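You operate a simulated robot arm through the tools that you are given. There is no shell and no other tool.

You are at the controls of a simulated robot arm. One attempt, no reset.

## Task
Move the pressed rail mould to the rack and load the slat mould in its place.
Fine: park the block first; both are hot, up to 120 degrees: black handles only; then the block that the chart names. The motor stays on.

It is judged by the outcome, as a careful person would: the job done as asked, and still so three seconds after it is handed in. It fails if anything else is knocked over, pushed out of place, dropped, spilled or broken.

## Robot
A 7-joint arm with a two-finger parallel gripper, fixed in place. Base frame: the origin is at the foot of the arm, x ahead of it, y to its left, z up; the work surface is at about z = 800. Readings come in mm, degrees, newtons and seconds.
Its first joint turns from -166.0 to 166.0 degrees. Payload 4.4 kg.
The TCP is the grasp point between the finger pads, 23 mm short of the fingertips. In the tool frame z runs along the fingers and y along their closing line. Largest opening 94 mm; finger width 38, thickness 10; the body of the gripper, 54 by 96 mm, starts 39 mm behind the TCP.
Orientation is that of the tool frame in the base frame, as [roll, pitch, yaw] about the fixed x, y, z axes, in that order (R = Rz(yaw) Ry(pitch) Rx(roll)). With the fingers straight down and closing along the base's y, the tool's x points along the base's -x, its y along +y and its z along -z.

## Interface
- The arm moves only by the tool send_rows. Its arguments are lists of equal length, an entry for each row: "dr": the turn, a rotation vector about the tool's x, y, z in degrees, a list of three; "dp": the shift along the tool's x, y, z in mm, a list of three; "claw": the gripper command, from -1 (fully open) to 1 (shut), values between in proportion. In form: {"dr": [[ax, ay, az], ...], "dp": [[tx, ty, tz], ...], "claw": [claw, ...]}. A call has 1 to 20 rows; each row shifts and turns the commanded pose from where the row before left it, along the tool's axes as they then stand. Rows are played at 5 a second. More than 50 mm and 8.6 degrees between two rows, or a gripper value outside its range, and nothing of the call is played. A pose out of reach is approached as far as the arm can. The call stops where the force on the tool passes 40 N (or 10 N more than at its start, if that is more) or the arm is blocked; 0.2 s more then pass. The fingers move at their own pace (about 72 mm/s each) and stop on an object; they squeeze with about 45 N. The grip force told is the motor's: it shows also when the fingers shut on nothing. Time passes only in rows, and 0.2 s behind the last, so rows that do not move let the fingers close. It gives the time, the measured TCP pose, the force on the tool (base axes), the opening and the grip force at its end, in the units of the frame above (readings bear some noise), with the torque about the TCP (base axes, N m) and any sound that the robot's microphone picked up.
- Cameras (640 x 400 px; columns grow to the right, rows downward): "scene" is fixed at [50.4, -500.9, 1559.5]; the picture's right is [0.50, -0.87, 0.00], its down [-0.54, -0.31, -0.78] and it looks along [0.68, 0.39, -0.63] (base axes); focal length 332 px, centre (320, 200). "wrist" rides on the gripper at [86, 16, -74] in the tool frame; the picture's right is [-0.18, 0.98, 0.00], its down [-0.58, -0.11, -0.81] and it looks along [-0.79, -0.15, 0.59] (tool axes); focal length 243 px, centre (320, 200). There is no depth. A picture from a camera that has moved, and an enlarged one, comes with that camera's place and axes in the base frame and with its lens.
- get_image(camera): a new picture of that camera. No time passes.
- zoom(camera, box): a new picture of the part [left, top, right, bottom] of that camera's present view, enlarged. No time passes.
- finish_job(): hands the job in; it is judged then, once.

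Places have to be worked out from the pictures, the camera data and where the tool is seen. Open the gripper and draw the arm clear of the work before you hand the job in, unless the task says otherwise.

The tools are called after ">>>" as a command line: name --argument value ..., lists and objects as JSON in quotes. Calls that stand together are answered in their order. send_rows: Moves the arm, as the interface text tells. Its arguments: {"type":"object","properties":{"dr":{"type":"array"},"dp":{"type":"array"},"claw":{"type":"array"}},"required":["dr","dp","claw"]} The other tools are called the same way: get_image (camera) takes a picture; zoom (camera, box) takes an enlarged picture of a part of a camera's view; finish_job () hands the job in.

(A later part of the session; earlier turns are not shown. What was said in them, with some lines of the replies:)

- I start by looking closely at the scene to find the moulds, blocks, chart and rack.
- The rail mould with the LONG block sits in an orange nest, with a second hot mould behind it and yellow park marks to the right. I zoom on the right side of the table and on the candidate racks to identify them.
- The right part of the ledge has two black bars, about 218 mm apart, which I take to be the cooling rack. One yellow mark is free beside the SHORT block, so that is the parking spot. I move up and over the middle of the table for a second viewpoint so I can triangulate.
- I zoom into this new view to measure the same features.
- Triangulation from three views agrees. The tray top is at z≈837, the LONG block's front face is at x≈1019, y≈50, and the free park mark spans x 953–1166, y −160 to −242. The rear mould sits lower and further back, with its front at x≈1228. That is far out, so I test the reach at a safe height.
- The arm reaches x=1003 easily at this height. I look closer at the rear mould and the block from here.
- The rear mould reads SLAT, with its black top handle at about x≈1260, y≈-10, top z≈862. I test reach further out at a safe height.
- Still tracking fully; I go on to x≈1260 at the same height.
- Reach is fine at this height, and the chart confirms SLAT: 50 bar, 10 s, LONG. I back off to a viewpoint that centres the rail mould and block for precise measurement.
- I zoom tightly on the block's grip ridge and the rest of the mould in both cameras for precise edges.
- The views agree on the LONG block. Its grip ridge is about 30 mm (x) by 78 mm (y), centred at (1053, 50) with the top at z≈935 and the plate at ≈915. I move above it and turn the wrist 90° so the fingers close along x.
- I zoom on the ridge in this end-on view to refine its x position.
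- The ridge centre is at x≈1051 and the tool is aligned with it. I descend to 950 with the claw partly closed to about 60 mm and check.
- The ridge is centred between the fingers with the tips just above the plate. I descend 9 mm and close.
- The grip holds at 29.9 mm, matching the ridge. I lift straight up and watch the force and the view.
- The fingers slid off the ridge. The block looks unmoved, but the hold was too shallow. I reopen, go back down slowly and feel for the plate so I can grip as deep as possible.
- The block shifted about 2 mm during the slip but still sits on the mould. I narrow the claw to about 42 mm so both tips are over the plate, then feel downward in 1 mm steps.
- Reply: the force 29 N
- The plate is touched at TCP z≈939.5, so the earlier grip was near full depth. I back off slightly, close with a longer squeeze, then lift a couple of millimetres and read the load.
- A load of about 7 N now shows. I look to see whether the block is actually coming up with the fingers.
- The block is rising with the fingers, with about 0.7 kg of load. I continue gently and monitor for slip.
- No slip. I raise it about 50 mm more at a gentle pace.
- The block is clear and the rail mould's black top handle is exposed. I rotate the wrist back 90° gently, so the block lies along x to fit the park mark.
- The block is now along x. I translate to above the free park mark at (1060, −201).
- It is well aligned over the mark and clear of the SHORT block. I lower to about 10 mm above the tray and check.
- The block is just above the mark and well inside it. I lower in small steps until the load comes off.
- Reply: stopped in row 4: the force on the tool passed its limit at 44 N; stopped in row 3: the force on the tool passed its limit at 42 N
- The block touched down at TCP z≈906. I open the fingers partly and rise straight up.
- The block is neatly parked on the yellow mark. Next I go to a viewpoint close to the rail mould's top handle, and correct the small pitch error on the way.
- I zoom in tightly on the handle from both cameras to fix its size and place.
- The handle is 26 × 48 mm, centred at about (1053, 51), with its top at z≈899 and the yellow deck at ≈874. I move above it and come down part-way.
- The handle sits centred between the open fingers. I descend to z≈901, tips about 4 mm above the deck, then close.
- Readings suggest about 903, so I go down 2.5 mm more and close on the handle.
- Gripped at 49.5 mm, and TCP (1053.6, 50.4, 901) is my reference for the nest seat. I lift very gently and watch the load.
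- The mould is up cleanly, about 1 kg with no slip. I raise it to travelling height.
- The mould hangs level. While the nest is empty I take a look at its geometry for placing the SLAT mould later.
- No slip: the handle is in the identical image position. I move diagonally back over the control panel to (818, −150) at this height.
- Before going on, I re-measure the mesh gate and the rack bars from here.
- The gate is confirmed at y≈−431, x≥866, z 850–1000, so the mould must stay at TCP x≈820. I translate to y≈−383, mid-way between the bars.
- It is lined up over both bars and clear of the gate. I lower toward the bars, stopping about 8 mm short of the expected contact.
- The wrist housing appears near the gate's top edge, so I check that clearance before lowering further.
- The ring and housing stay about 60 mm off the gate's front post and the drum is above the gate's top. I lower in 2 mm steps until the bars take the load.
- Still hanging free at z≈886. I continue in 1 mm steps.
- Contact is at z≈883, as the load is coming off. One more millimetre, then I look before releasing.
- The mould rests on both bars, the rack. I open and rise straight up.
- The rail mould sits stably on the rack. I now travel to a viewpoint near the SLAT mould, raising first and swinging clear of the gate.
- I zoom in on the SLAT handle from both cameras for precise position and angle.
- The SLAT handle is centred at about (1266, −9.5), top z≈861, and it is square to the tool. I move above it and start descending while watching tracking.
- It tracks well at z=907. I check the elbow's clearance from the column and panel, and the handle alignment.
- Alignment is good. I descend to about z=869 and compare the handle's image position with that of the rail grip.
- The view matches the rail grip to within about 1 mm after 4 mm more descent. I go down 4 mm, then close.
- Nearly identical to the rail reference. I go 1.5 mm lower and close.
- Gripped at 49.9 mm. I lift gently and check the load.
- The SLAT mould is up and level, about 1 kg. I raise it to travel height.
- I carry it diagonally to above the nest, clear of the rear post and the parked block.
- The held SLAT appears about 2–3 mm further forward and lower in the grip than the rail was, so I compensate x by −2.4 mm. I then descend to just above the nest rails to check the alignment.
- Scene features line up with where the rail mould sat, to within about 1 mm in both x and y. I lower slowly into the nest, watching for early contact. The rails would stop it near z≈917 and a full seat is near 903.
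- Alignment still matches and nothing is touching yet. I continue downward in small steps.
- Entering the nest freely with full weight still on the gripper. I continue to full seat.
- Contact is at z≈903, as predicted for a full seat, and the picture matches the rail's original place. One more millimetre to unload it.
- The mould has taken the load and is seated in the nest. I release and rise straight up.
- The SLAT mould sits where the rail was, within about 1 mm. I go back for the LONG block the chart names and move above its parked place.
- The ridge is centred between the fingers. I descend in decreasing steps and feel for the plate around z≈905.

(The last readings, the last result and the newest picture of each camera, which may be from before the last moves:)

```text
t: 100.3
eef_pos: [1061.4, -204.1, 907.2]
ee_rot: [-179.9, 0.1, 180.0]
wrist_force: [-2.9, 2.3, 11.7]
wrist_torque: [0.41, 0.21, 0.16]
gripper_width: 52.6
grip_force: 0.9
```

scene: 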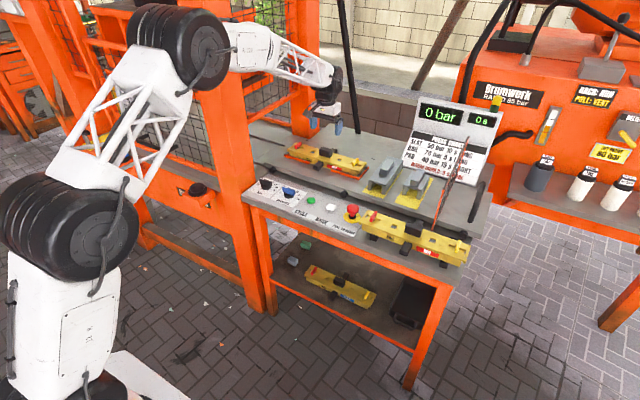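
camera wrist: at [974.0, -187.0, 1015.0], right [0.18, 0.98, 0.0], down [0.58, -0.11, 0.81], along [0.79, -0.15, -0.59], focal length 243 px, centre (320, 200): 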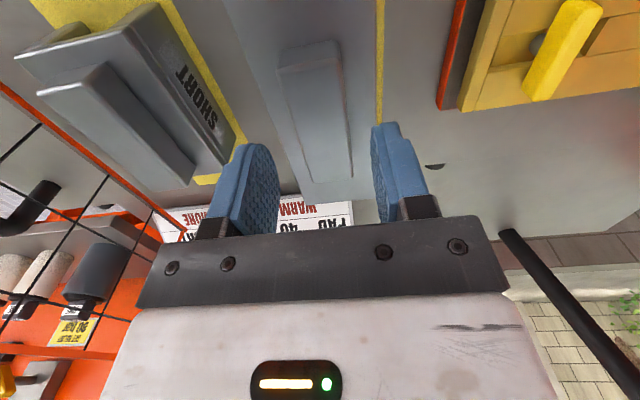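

Plate contact is at z≈907. I back off 1 mm and close with a good squeeze.

>>> send_rows --dr '[[0, 0, 0], [0, 0, 0], [0, 0, 0], [0, 0, 0], [0, 0, 0], [0, 0, 0]]' --dp '[[0, 0, -1], [0, 0, 0], [0, 0, 0], [0, 0, 0], [0, 0, 0], [0, 0, 0]]' --claw '[-0.1, 1, 1, 1, 1, 1]'

>>> send_rows --dr '[[0, 0, 0], [0, 0, 0], [0, 0, 0], [0, 0, 0], [0, 0, 0]]' --dp '[[0, 0, -1], [0, 0, -1], [0, 0, -1], [0, 0, -1], [0, 0, 0]]' --claw '[1, 1, 1, 1, 1]'

>>> zoom --camera "scene" --box '[340, 130, 436, 190]'

```text
t: 101.7
eef_pos: [1060.1, -204.0, 906.5]
ee_rot: [-179.9, -0.1, 180.0]
wrist_force: [4.2, 5.9, 13.0]
wrist_torque: [0.42, -0.32, 0.09]
gripper_width: 29.9
grip_force: 45.1
```

```text
t: 102.9
eef_pos: [1060.4, -203.8, 910.5]
ee_rot: [-179.9, 0.0, 179.9]
wrist_force: [0.7, 0.5, -6.5]
wrist_torque: [-0.01, -0.01, -0.03]
gripper_width: 29.9
grip_force: 44.4
```

```text
6.67 times, centred on (388, 160) of scene
camera zoom: at [50.4, -500.9, 1559.5], right [0.5, -0.87, 0.0], down [-0.54, -0.31, -0.78], along [0.68, 0.39, -0.63], focal length 2210 px, centre (-133, 467)
```

zoom: 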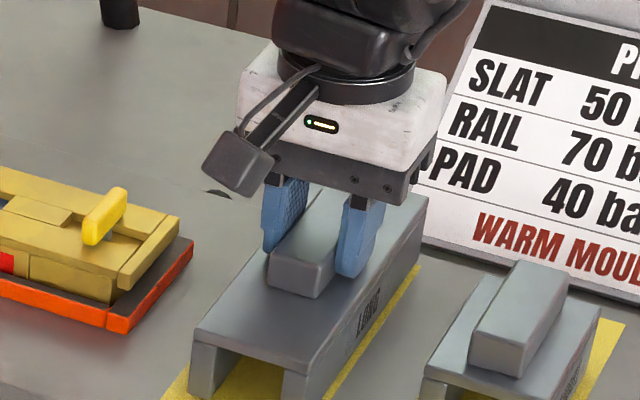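

The block is held (6.5 N). I lift gradually to travel height.

>>> send_rows --dr '[[0, 0, 0], [0, 0, 0], [0, 0, 0], [0, 0, 0], [0, 0, 0], [0, 0, 0], [0, 0, 0], [0, 0, 0], [0, 0, 0], [0, 0, 0], [0, 0, 0], [0, 0, 0], [0, 0, 0], [0, 0, 0], [0, 0, 0], [0, 0, 0], [0, 0, 0]]' --dp '[[0, 0, -2], [0, 0, -3], [0, 0, -4], [0, 0, -6], [0, 0, -8], [0, 0, -8], [0, 0, -8], [0, 0, -8], [0, 0, -8], [0, 0, -8], [0, 0, -8], [0, 0, -8], [0, 0, -7], [0, 0, -5], [0, 0, -3], [0, 0, -1], [0, 0, 0]]' --claw '[1, 1, 1, 1, 1, 1, 1, 1, 1, 1, 1, 1, 1, 1, 1, 1, 1]'

>>> get_image --camera "wrist"

>>> zoom --camera "scene" --box '[310, 105, 450, 195]'

```text
t: 106.5
eef_pos: [1060.8, -204.5, 1005.0]
ee_rot: [-179.9, 0.0, 180.0]
wrist_force: [0.3, -0.4, -6.0]
wrist_torque: [-0.01, 0.05, -0.03]
gripper_width: 29.9
grip_force: 44.8
```

```text
taken
camera wrist: at [974.2, -188.4, 1080.6], right [0.18, 0.98, 0.0], down [0.58, -0.11, 0.81], along [0.79, -0.15, -0.59], focal length 243 px, centre (320, 200)
```

wrist: 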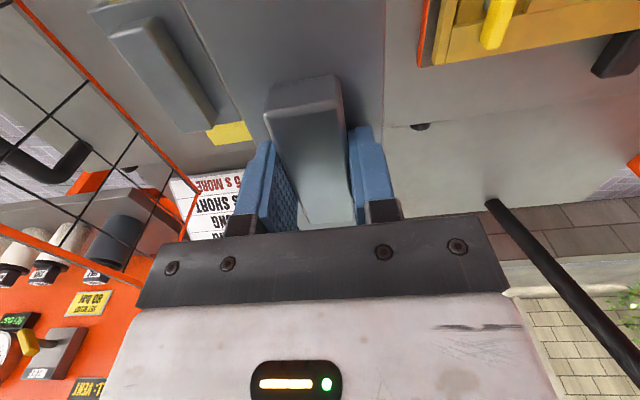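

```text
4.44 times, centred on (380, 150) of scene
camera zoom: at [50.4, -500.9, 1559.5], right [0.5, -0.87, 0.0], down [-0.54, -0.31, -0.78], along [0.68, 0.39, -0.63], focal length 1473 px, centre (53, 422)
```

zoom: 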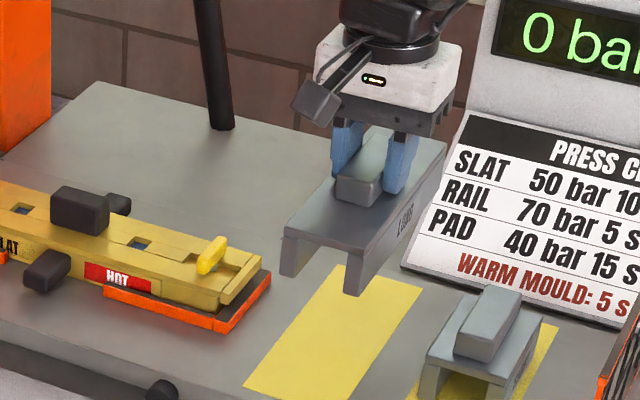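

Held securely. I carry it to above the SLAT mould.

>>> send_rows --dr '[[0, 0, 0], [0, 0, 0], [0, 0, 0], [0, 0, 0], [0, 0, 0], [0, 0, 0], [0, 0, 0], [0, 0, 0], [0, 0, 0], [0, 0, 0], [0, 0, 0], [0, 0, 0], [0, 0, 0], [0, 0, 0], [0, 0, 0], [0, 0, 0]]' --dp '[[0, 6, 0], [0, 12, 0], [1, 18, 0], [1, 20, 0], [1, 20, 0], [1, 20, 0], [1, 20, 0], [1, 20, 0], [1, 20, 0], [1, 20, 0], [1, 20, 0], [0.5, 20, 0], [0, 19, 0], [0, 13, 0], [0, 6, 0], [0, 0, 0]]' --claw '[1, 1, 1, 1, 1, 1, 1, 1, 1, 1, 1, 1, 1, 1, 1, 1]'

>>> send_rows --dr '[[0, 0, -2], [0, 0, -5], [0, 0, -5.5], [0, 0, -5.5], [0, 0, -5.5], [0, 0, -5.5], [0, 0, -5.5], [0, 0, -5.5], [0, 0, -5.5], [0, 0, -5.5], [0, 0, -5.5], [0, 0, -5.5], [0, 0, -5.5], [0, 0, -5.5], [0, 0, -5.5], [0, 0, -5], [0, 0, -4.5], [0, 0, -2], [0, 0, 0]]' --dp '[[0, 0, 0], [0, 0, 0], [0, 0, 0], [0, 0, 0], [0, 0, 0], [0, 0, 0], [0, 0, 0], [0, 0, 0], [0, 0, 0], [0, 0, 0], [0, 0, 0], [0, 0, 0], [0, 0, 0], [0, 0, 0], [0, 0, 0], [0, 0, 0], [0, 0, 0], [0, 0, 0], [0, 0, 0]]' --claw '[1, 1, 1, 1, 1, 1, 1, 1, 1, 1, 1, 1, 1, 1, 1, 1, 1, 1, 1]'

>>> get_image --camera "wrist"

>>> zoom --camera "scene" --box '[260, 95, 420, 195]'

```text
t: 109.9
eef_pos: [1051.4, 49.7, 1005.7]
ee_rot: [-179.9, 0.1, 179.9]
wrist_force: [-0.1, -0.1, -6.9]
wrist_torque: [-0.01, 0.0, 0.03]
gripper_width: 30.0
grip_force: 44.7
```

```text
t: 113.9
eef_pos: [1050.8, 48.8, 1005.1]
ee_rot: [180.0, -0.1, -90.0]
wrist_force: [0.6, 0.2, -7.0]
wrist_torque: [0.0, -0.02, -0.02]
gripper_width: 29.7
grip_force: 44.7
```

```text
taken
camera wrist: at [1035.4, -36.4, 1080.6], right [-0.98, 0.18, 0.0], down [0.11, 0.58, 0.81], along [0.15, 0.79, -0.59], focal length 243 px, centre (320, 200)
```

wrist: 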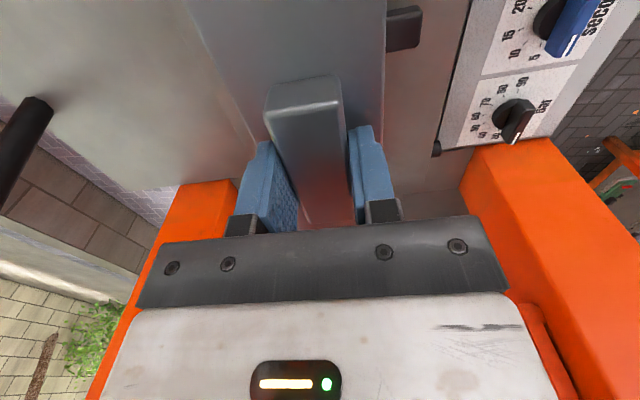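

```text
4.00 times, centred on (340, 145) of scene
camera zoom: at [50.4, -500.9, 1559.5], right [0.5, -0.87, 0.0], down [-0.54, -0.31, -0.78], along [0.68, 0.39, -0.63], focal length 1326 px, centre (240, 420)
```

zoom: 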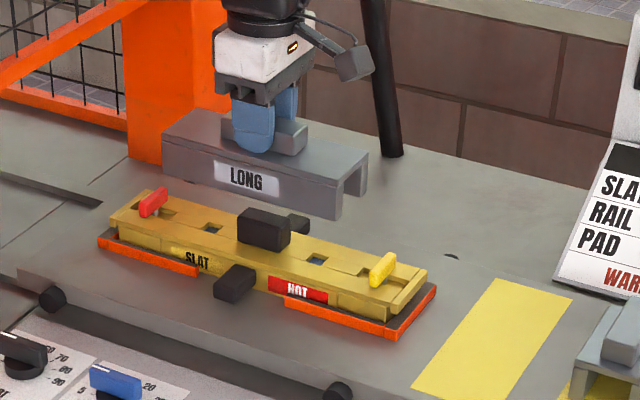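

The block is aligned as it was originally. I shift +3 mm in y to restore its original place and lower to about 8 mm above the seat.

>>> send_rows --dr '[[0, 0, 0], [0, 0, 0], [0, 0, 0], [0, 0, 0], [0, 0, 0], [0, 0, 0], [0, 0, 0], [0, 0, 0], [0, 0, 0]]' --dp '[[-3, -0.5, 4], [0, 0, 8], [0, 0, 10], [0, 0, 10], [0, 0, 10], [0, 0, 8], [0, 0, 5], [0, 0, 2], [0, 0, 0]]' --claw '[1, 1, 1, 1, 1, 1, 1, 1, 1]'

>>> get_image --camera "wrist"

>>> zoom --camera "scene" --box '[280, 130, 376, 190]'

```text
t: 115.9
eef_pos: [1051.3, 53.7, 947.1]
ee_rot: [179.9, -0.1, -90.0]
wrist_force: [0.5, 0.6, -5.6]
wrist_torque: [-0.04, 0.03, -0.02]
gripper_width: 29.9
grip_force: 45.3
```

```text
taken
camera wrist: at [1035.7, -33.5, 1023.3], right [-0.98, 0.18, 0.0], down [0.11, 0.58, 0.81], along [0.15, 0.79, -0.59], focal length 243 px, centre (320, 200)
```

wrist: 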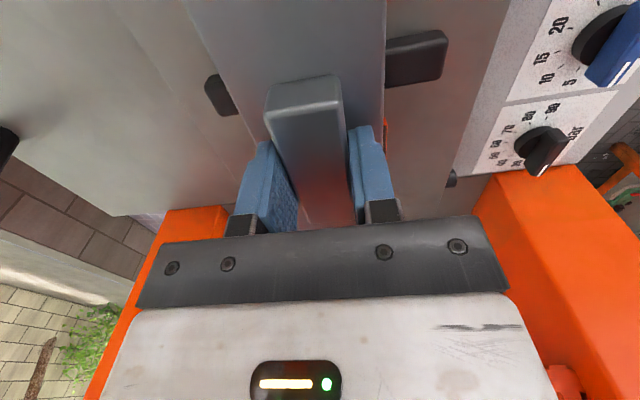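

```text
6.67 times, centred on (328, 160) of scene
camera zoom: at [50.4, -500.9, 1559.5], right [0.5, -0.87, 0.0], down [-0.54, -0.31, -0.78], along [0.68, 0.39, -0.63], focal length 2210 px, centre (267, 467)
```

zoom: 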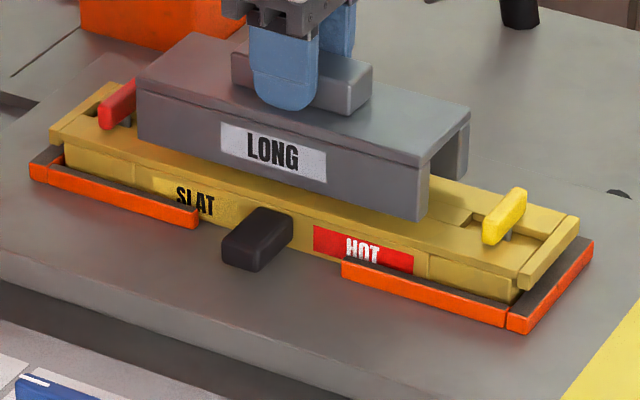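

The position matches the original within about 1 mm. I lower in small steps until it takes the load.

>>> send_rows --dr '[[0, 0, 0], [0, 0, 0], [0, 0, 0], [0, 0, 0]]' --dp '[[0, 0, 1.5], [0, 0, 1.5], [0, 0, 1], [0, 0, 0]]' --claw '[1, 1, 1, 1]'

>>> send_rows --dr '[[0, 0, 0], [0, 0, 0], [0, 0, 0]]' --dp '[[0, 0, 1], [0, 0, 1], [0, 0, 0]]' --claw '[1, 1, 1]'

>>> zoom --camera "scene" --box '[280, 130, 376, 190]'

```text
t: 116.9
eef_pos: [1052.1, 53.7, 944.0]
ee_rot: [180.0, -0.1, -90.0]
wrist_force: [0.5, 0.6, -6.0]
wrist_torque: [0.02, 0.02, -0.02]
gripper_width: 30.1
grip_force: 44.8
```

```text
t: 117.7
eef_pos: [1051.2, 52.8, 942.1]
ee_rot: [-180.0, -0.1, -90.0]
wrist_force: [0.2, -0.1, -6.6]
wrist_torque: [-0.03, 0.01, -0.01]
gripper_width: 29.6
grip_force: 45.2
```

```text
6.67 times, centred on (328, 160) of scene
camera zoom: at [50.4, -500.9, 1559.5], right [0.5, -0.87, 0.0], down [-0.54, -0.31, -0.78], along [0.68, 0.39, -0.63], focal length 2210 px, centre (267, 467)
```

zoom: 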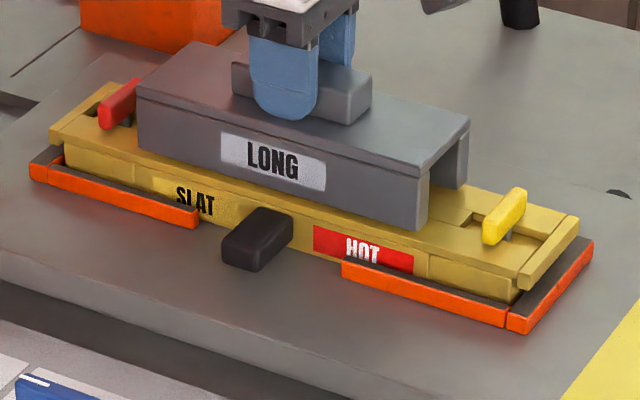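

Just above the deck now. I continue in 1 mm steps.

>>> send_rows --dr '[[0, 0, 0], [0, 0, 0], [0, 0, 0]]' --dp '[[0, 0, 1], [0, 0, 1], [0, 0, 0]]' --claw '[1, 1, 1]'

>>> send_rows --dr '[[0, 0, 0], [0, 0, 0]]' --dp '[[0, 0, 1], [0, 0, 0]]' --claw '[1, 1]'

>>> send_rows --dr '[[0, 0, 0], [0, 0, 0]]' --dp '[[0, 0, 0.7], [0, 0, 0]]' --claw '[1, 1]'

```text
t: 118.5
eef_pos: [1051.4, 52.0, 938.7]
ee_rot: [-179.9, -0.1, -90.0]
wrist_force: [0.0, 1.4, -6.2]
wrist_torque: [-0.01, -0.03, -0.03]
gripper_width: 29.8
grip_force: 45.9
```

```text
t: 119.1
eef_pos: [1051.0, 53.3, 939.4]
ee_rot: [180.0, -0.1, -90.0]
wrist_force: [0.1, -0.3, -4.7]
wrist_torque: [0.17, -0.1, -0.01]
gripper_width: 29.9
grip_force: 45.2
```

```text
t: 119.7
eef_pos: [1051.7, 52.8, 939.4]
ee_rot: [180.0, -0.1, -90.0]
wrist_force: [-2.8, -2.6, 5.3]
wrist_torque: [1.06, 0.32, 0.31]
gripper_width: 29.6
grip_force: 45.3
```

It is seated at z≈939.4, the same height as the original seat on the rail. I relieve the preload, open gently and rise.

>>> send_rows --dr '[[0, 0, 0], [0, 0, 0], [0, 0, 0], [0, 0, 0], [0, 0, 0], [0, 0, 0], [0, 0, 0], [0, 0, 0]]' --dp '[[0, 0, -0.6], [0, 0, 0], [0, 0, 0], [0, 0, -3], [0, 0, -8], [0, 0, -20], [0, 0, -30], [0, 0, 0]]' --claw '[1, 0.1, 0.1, 0.1, 0.1, 0.1, 0.1, 0.1]'

>>> zoom --camera "scene" --box '[280, 130, 376, 190]'

>>> get_image --camera "wrist"

```text
t: 121.5
eef_pos: [1050.5, 51.8, 1001.0]
ee_rot: [-180.0, -0.1, -90.1]
wrist_force: [0.1, 0.0, 0.1]
wrist_torque: [-0.01, 0.01, 0.03]
gripper_width: 42.2
grip_force: 0.1
```

```text
6.67 times, centred on (328, 160) of scene
camera zoom: at [50.4, -500.9, 1559.5], right [0.5, -0.87, 0.0], down [-0.54, -0.31, -0.78], along [0.68, 0.39, -0.63], focal length 2210 px, centre (267, 467)
```

zoom: 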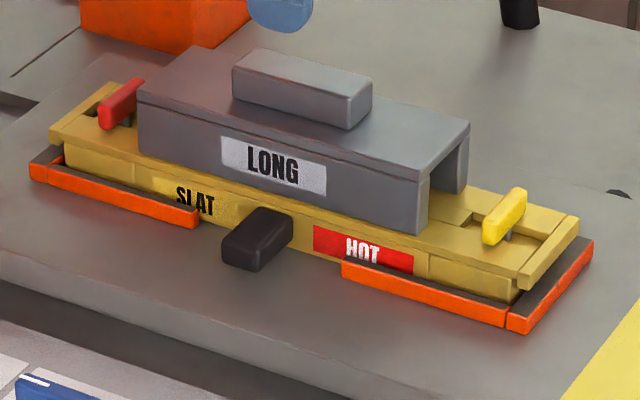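

```text
taken
camera wrist: at [1034.5, -33.8, 1076.0], right [-0.98, 0.18, 0.0], down [0.11, 0.58, 0.81], along [0.15, 0.79, -0.59], focal length 243 px, centre (320, 200)
```

wrist: 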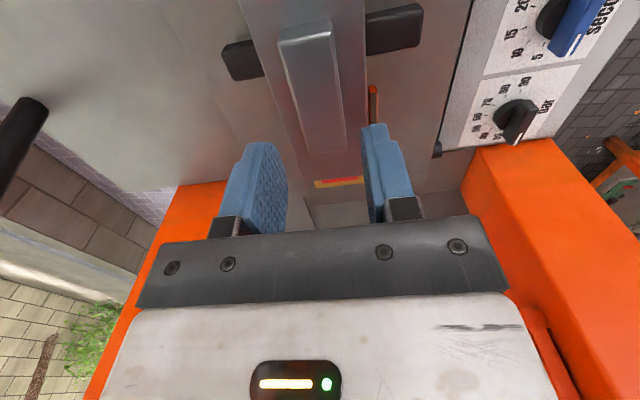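

The LONG block sits squarely on the SLAT mould. I raise the arm, rotate back and withdraw clear of the work with the gripper open.

>>> send_rows --dr '[[0, 0, 0], [0, 0, 0], [0, 0, 8.1818], [0, 0, 8.1818], [0, 0, 8.1818], [0, 0, 8.1818], [0, 0, 8.1818], [0, 0, 8.1818], [0, 0, 8.1818], [0, 0, 8.1818], [0, 0, 8.1818], [0, 0, 8.1818], [0, 0, 8.1818], [0, 0, 0]]' --dp '[[0, 0, -45], [0, 0, -45], [0, 0, -5], [0, 0, -5], [0, 0, -5], [0, 0, -5], [0, 0, -5], [0, 0, -5], [0, 0, -5], [0, 0, -5], [0, 0, -5], [0, 0, -5], [0, 0, -5], [0, 0, 0]]' --claw '[-0.2, -1, -1, -1, -1, -1, -1, -1, -1, -1, -1, -1, -1, -1]'

>>> send_rows --dr '[[0, 0, 0], [0, 0, 0], [0, 0, 0], [0, 0, 0], [0, 0, 0], [0, 0, 0], [0, 0, 0], [0, 0, 0], [0, 0, 0], [0, 0, 0]]' --dp '[[40, -5, 0], [40, -5, 0], [40, -5, 0], [40, -5, 0], [40, -5, 0], [40, -5, 0], [40, -5, 0], [40, -5, 0], [40, -5, 0], [0, 0, 0]]' --claw '[-1, -1, -1, -1, -1, -1, -1, -1, -1, -1]'

>>> get_image --camera "scene"

>>> get_image --camera "wrist"

```text
t: 124.5
eef_pos: [1051.4, 52.7, 1144.7]
ee_rot: [-179.9, 0.0, 180.0]
wrist_force: [0.3, 0.2, 0.1]
wrist_torque: [0.0, 0.01, 0.01]
gripper_width: 94.0
grip_force: 0.1
```

```text
t: 126.7
eef_pos: [691.4, 11.0, 1145.6]
ee_rot: [-179.9, 0.0, -180.0]
wrist_force: [0.1, 1.4, 0.1]
wrist_torque: [0.0, -0.03, -0.04]
gripper_width: 93.9
grip_force: 0.1
```

```text
taken
```

scene: 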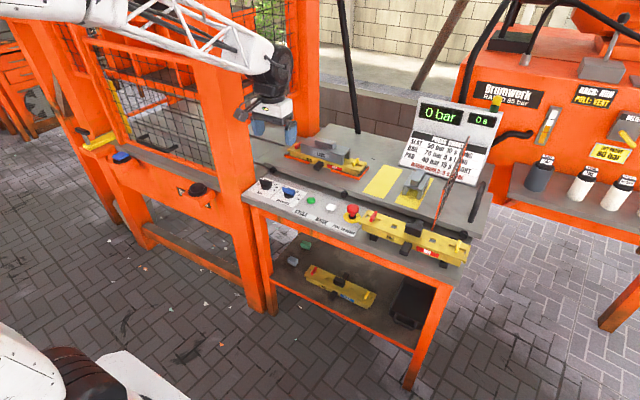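

```text
taken
camera wrist: at [604.8, 27.0, 1220.4], right [0.18, 0.98, 0.0], down [0.58, -0.11, 0.81], along [0.79, -0.15, -0.59], focal length 243 px, centre (320, 200)
```

wrist: 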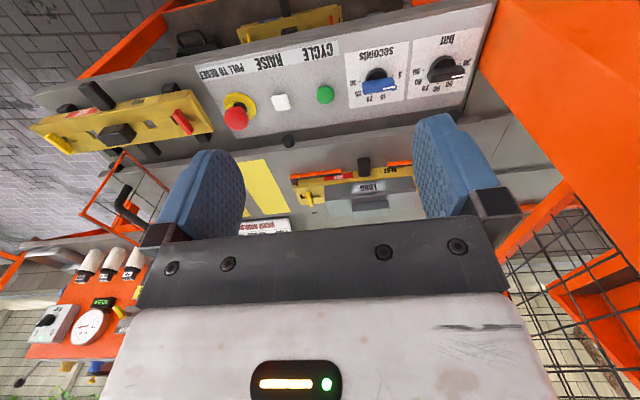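

The arm is clear. I do a last close check of the rack, nest and controls before handing in.

>>> zoom --camera "wrist" --box '[20, 20, 340, 220]'

>>> zoom --camera "scene" --box '[330, 170, 490, 270]'

>>> zoom --camera "scene" --box '[260, 115, 420, 215]'

```text
2.00 times, centred on (180, 120) of wrist
camera zoom: at [604.8, 27.0, 1220.4], right [0.18, 0.98, 0.0], down [0.58, -0.11, 0.81], along [0.79, -0.15, -0.59], focal length 485 px, centre (600, 360)
```

zoom: 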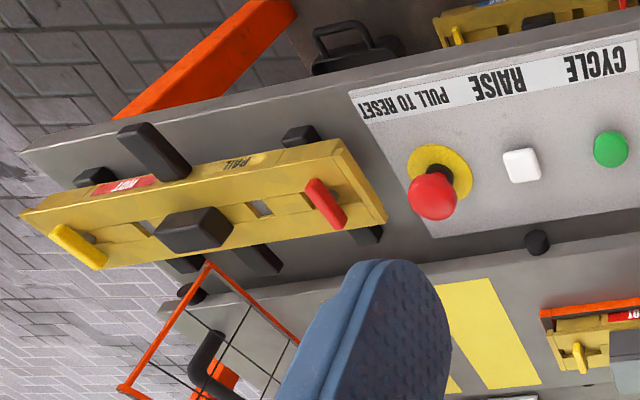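

```text
4.00 times, centred on (410, 220) of scene
camera zoom: at [50.4, -500.9, 1559.5], right [0.5, -0.87, 0.0], down [-0.54, -0.31, -0.78], along [0.68, 0.39, -0.63], focal length 1326 px, centre (-40, 120)
```

zoom: 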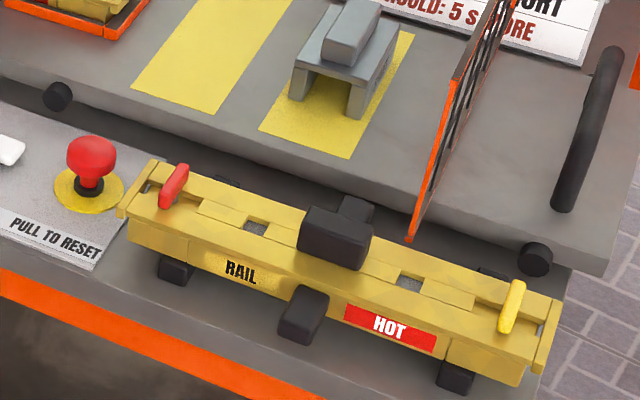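

```text
4.00 times, centred on (340, 165) of scene
camera zoom: at [50.4, -500.9, 1559.5], right [0.5, -0.87, 0.0], down [-0.54, -0.31, -0.78], along [0.68, 0.39, -0.63], focal length 1326 px, centre (240, 340)
```

zoom: 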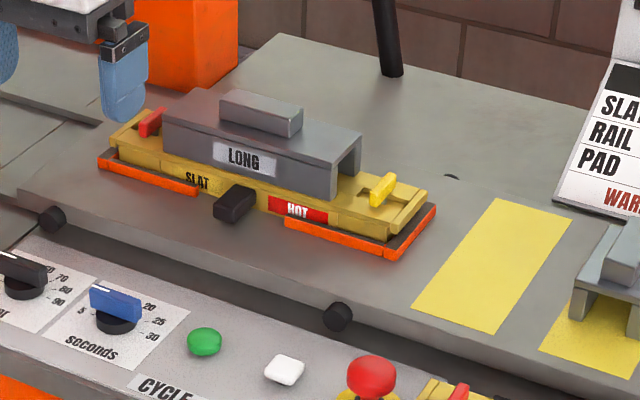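

The RAIL mould rests on the rack bars, and the SLAT mould is in the nest with the LONG block on it. The controls are untouched, the motor is still on, and the arm is clear with the gripper open. I hand the job in.

>>> finish_job

```text
The job is handed in.
```

The job is done and handed in. The rail mould is on the rack, and the slat mould is in the nest with the LONG block on it, as the chart says for SLAT.

- **Block:** I parked the LONG block on the free yellow mark first, then put it on the slat mould once that was loaded. On the first try the fingers slid off its grip while it was still on the rail mould. It shifted about 2 mm but did not fall, and the second grip held.
- **Rail mould:** I took the two black bars to the right of the control panel as the rack. The mould sits across both of them, clear of the wire gate.
- **Slat mould:** It sits in the nest within about 1 mm of where the rail mould was.
- **Handling:** I lifted both hot moulds only by their black top handles. The controls were not touched and the motor stayed on. The arm is back clear of the work with the gripper open.
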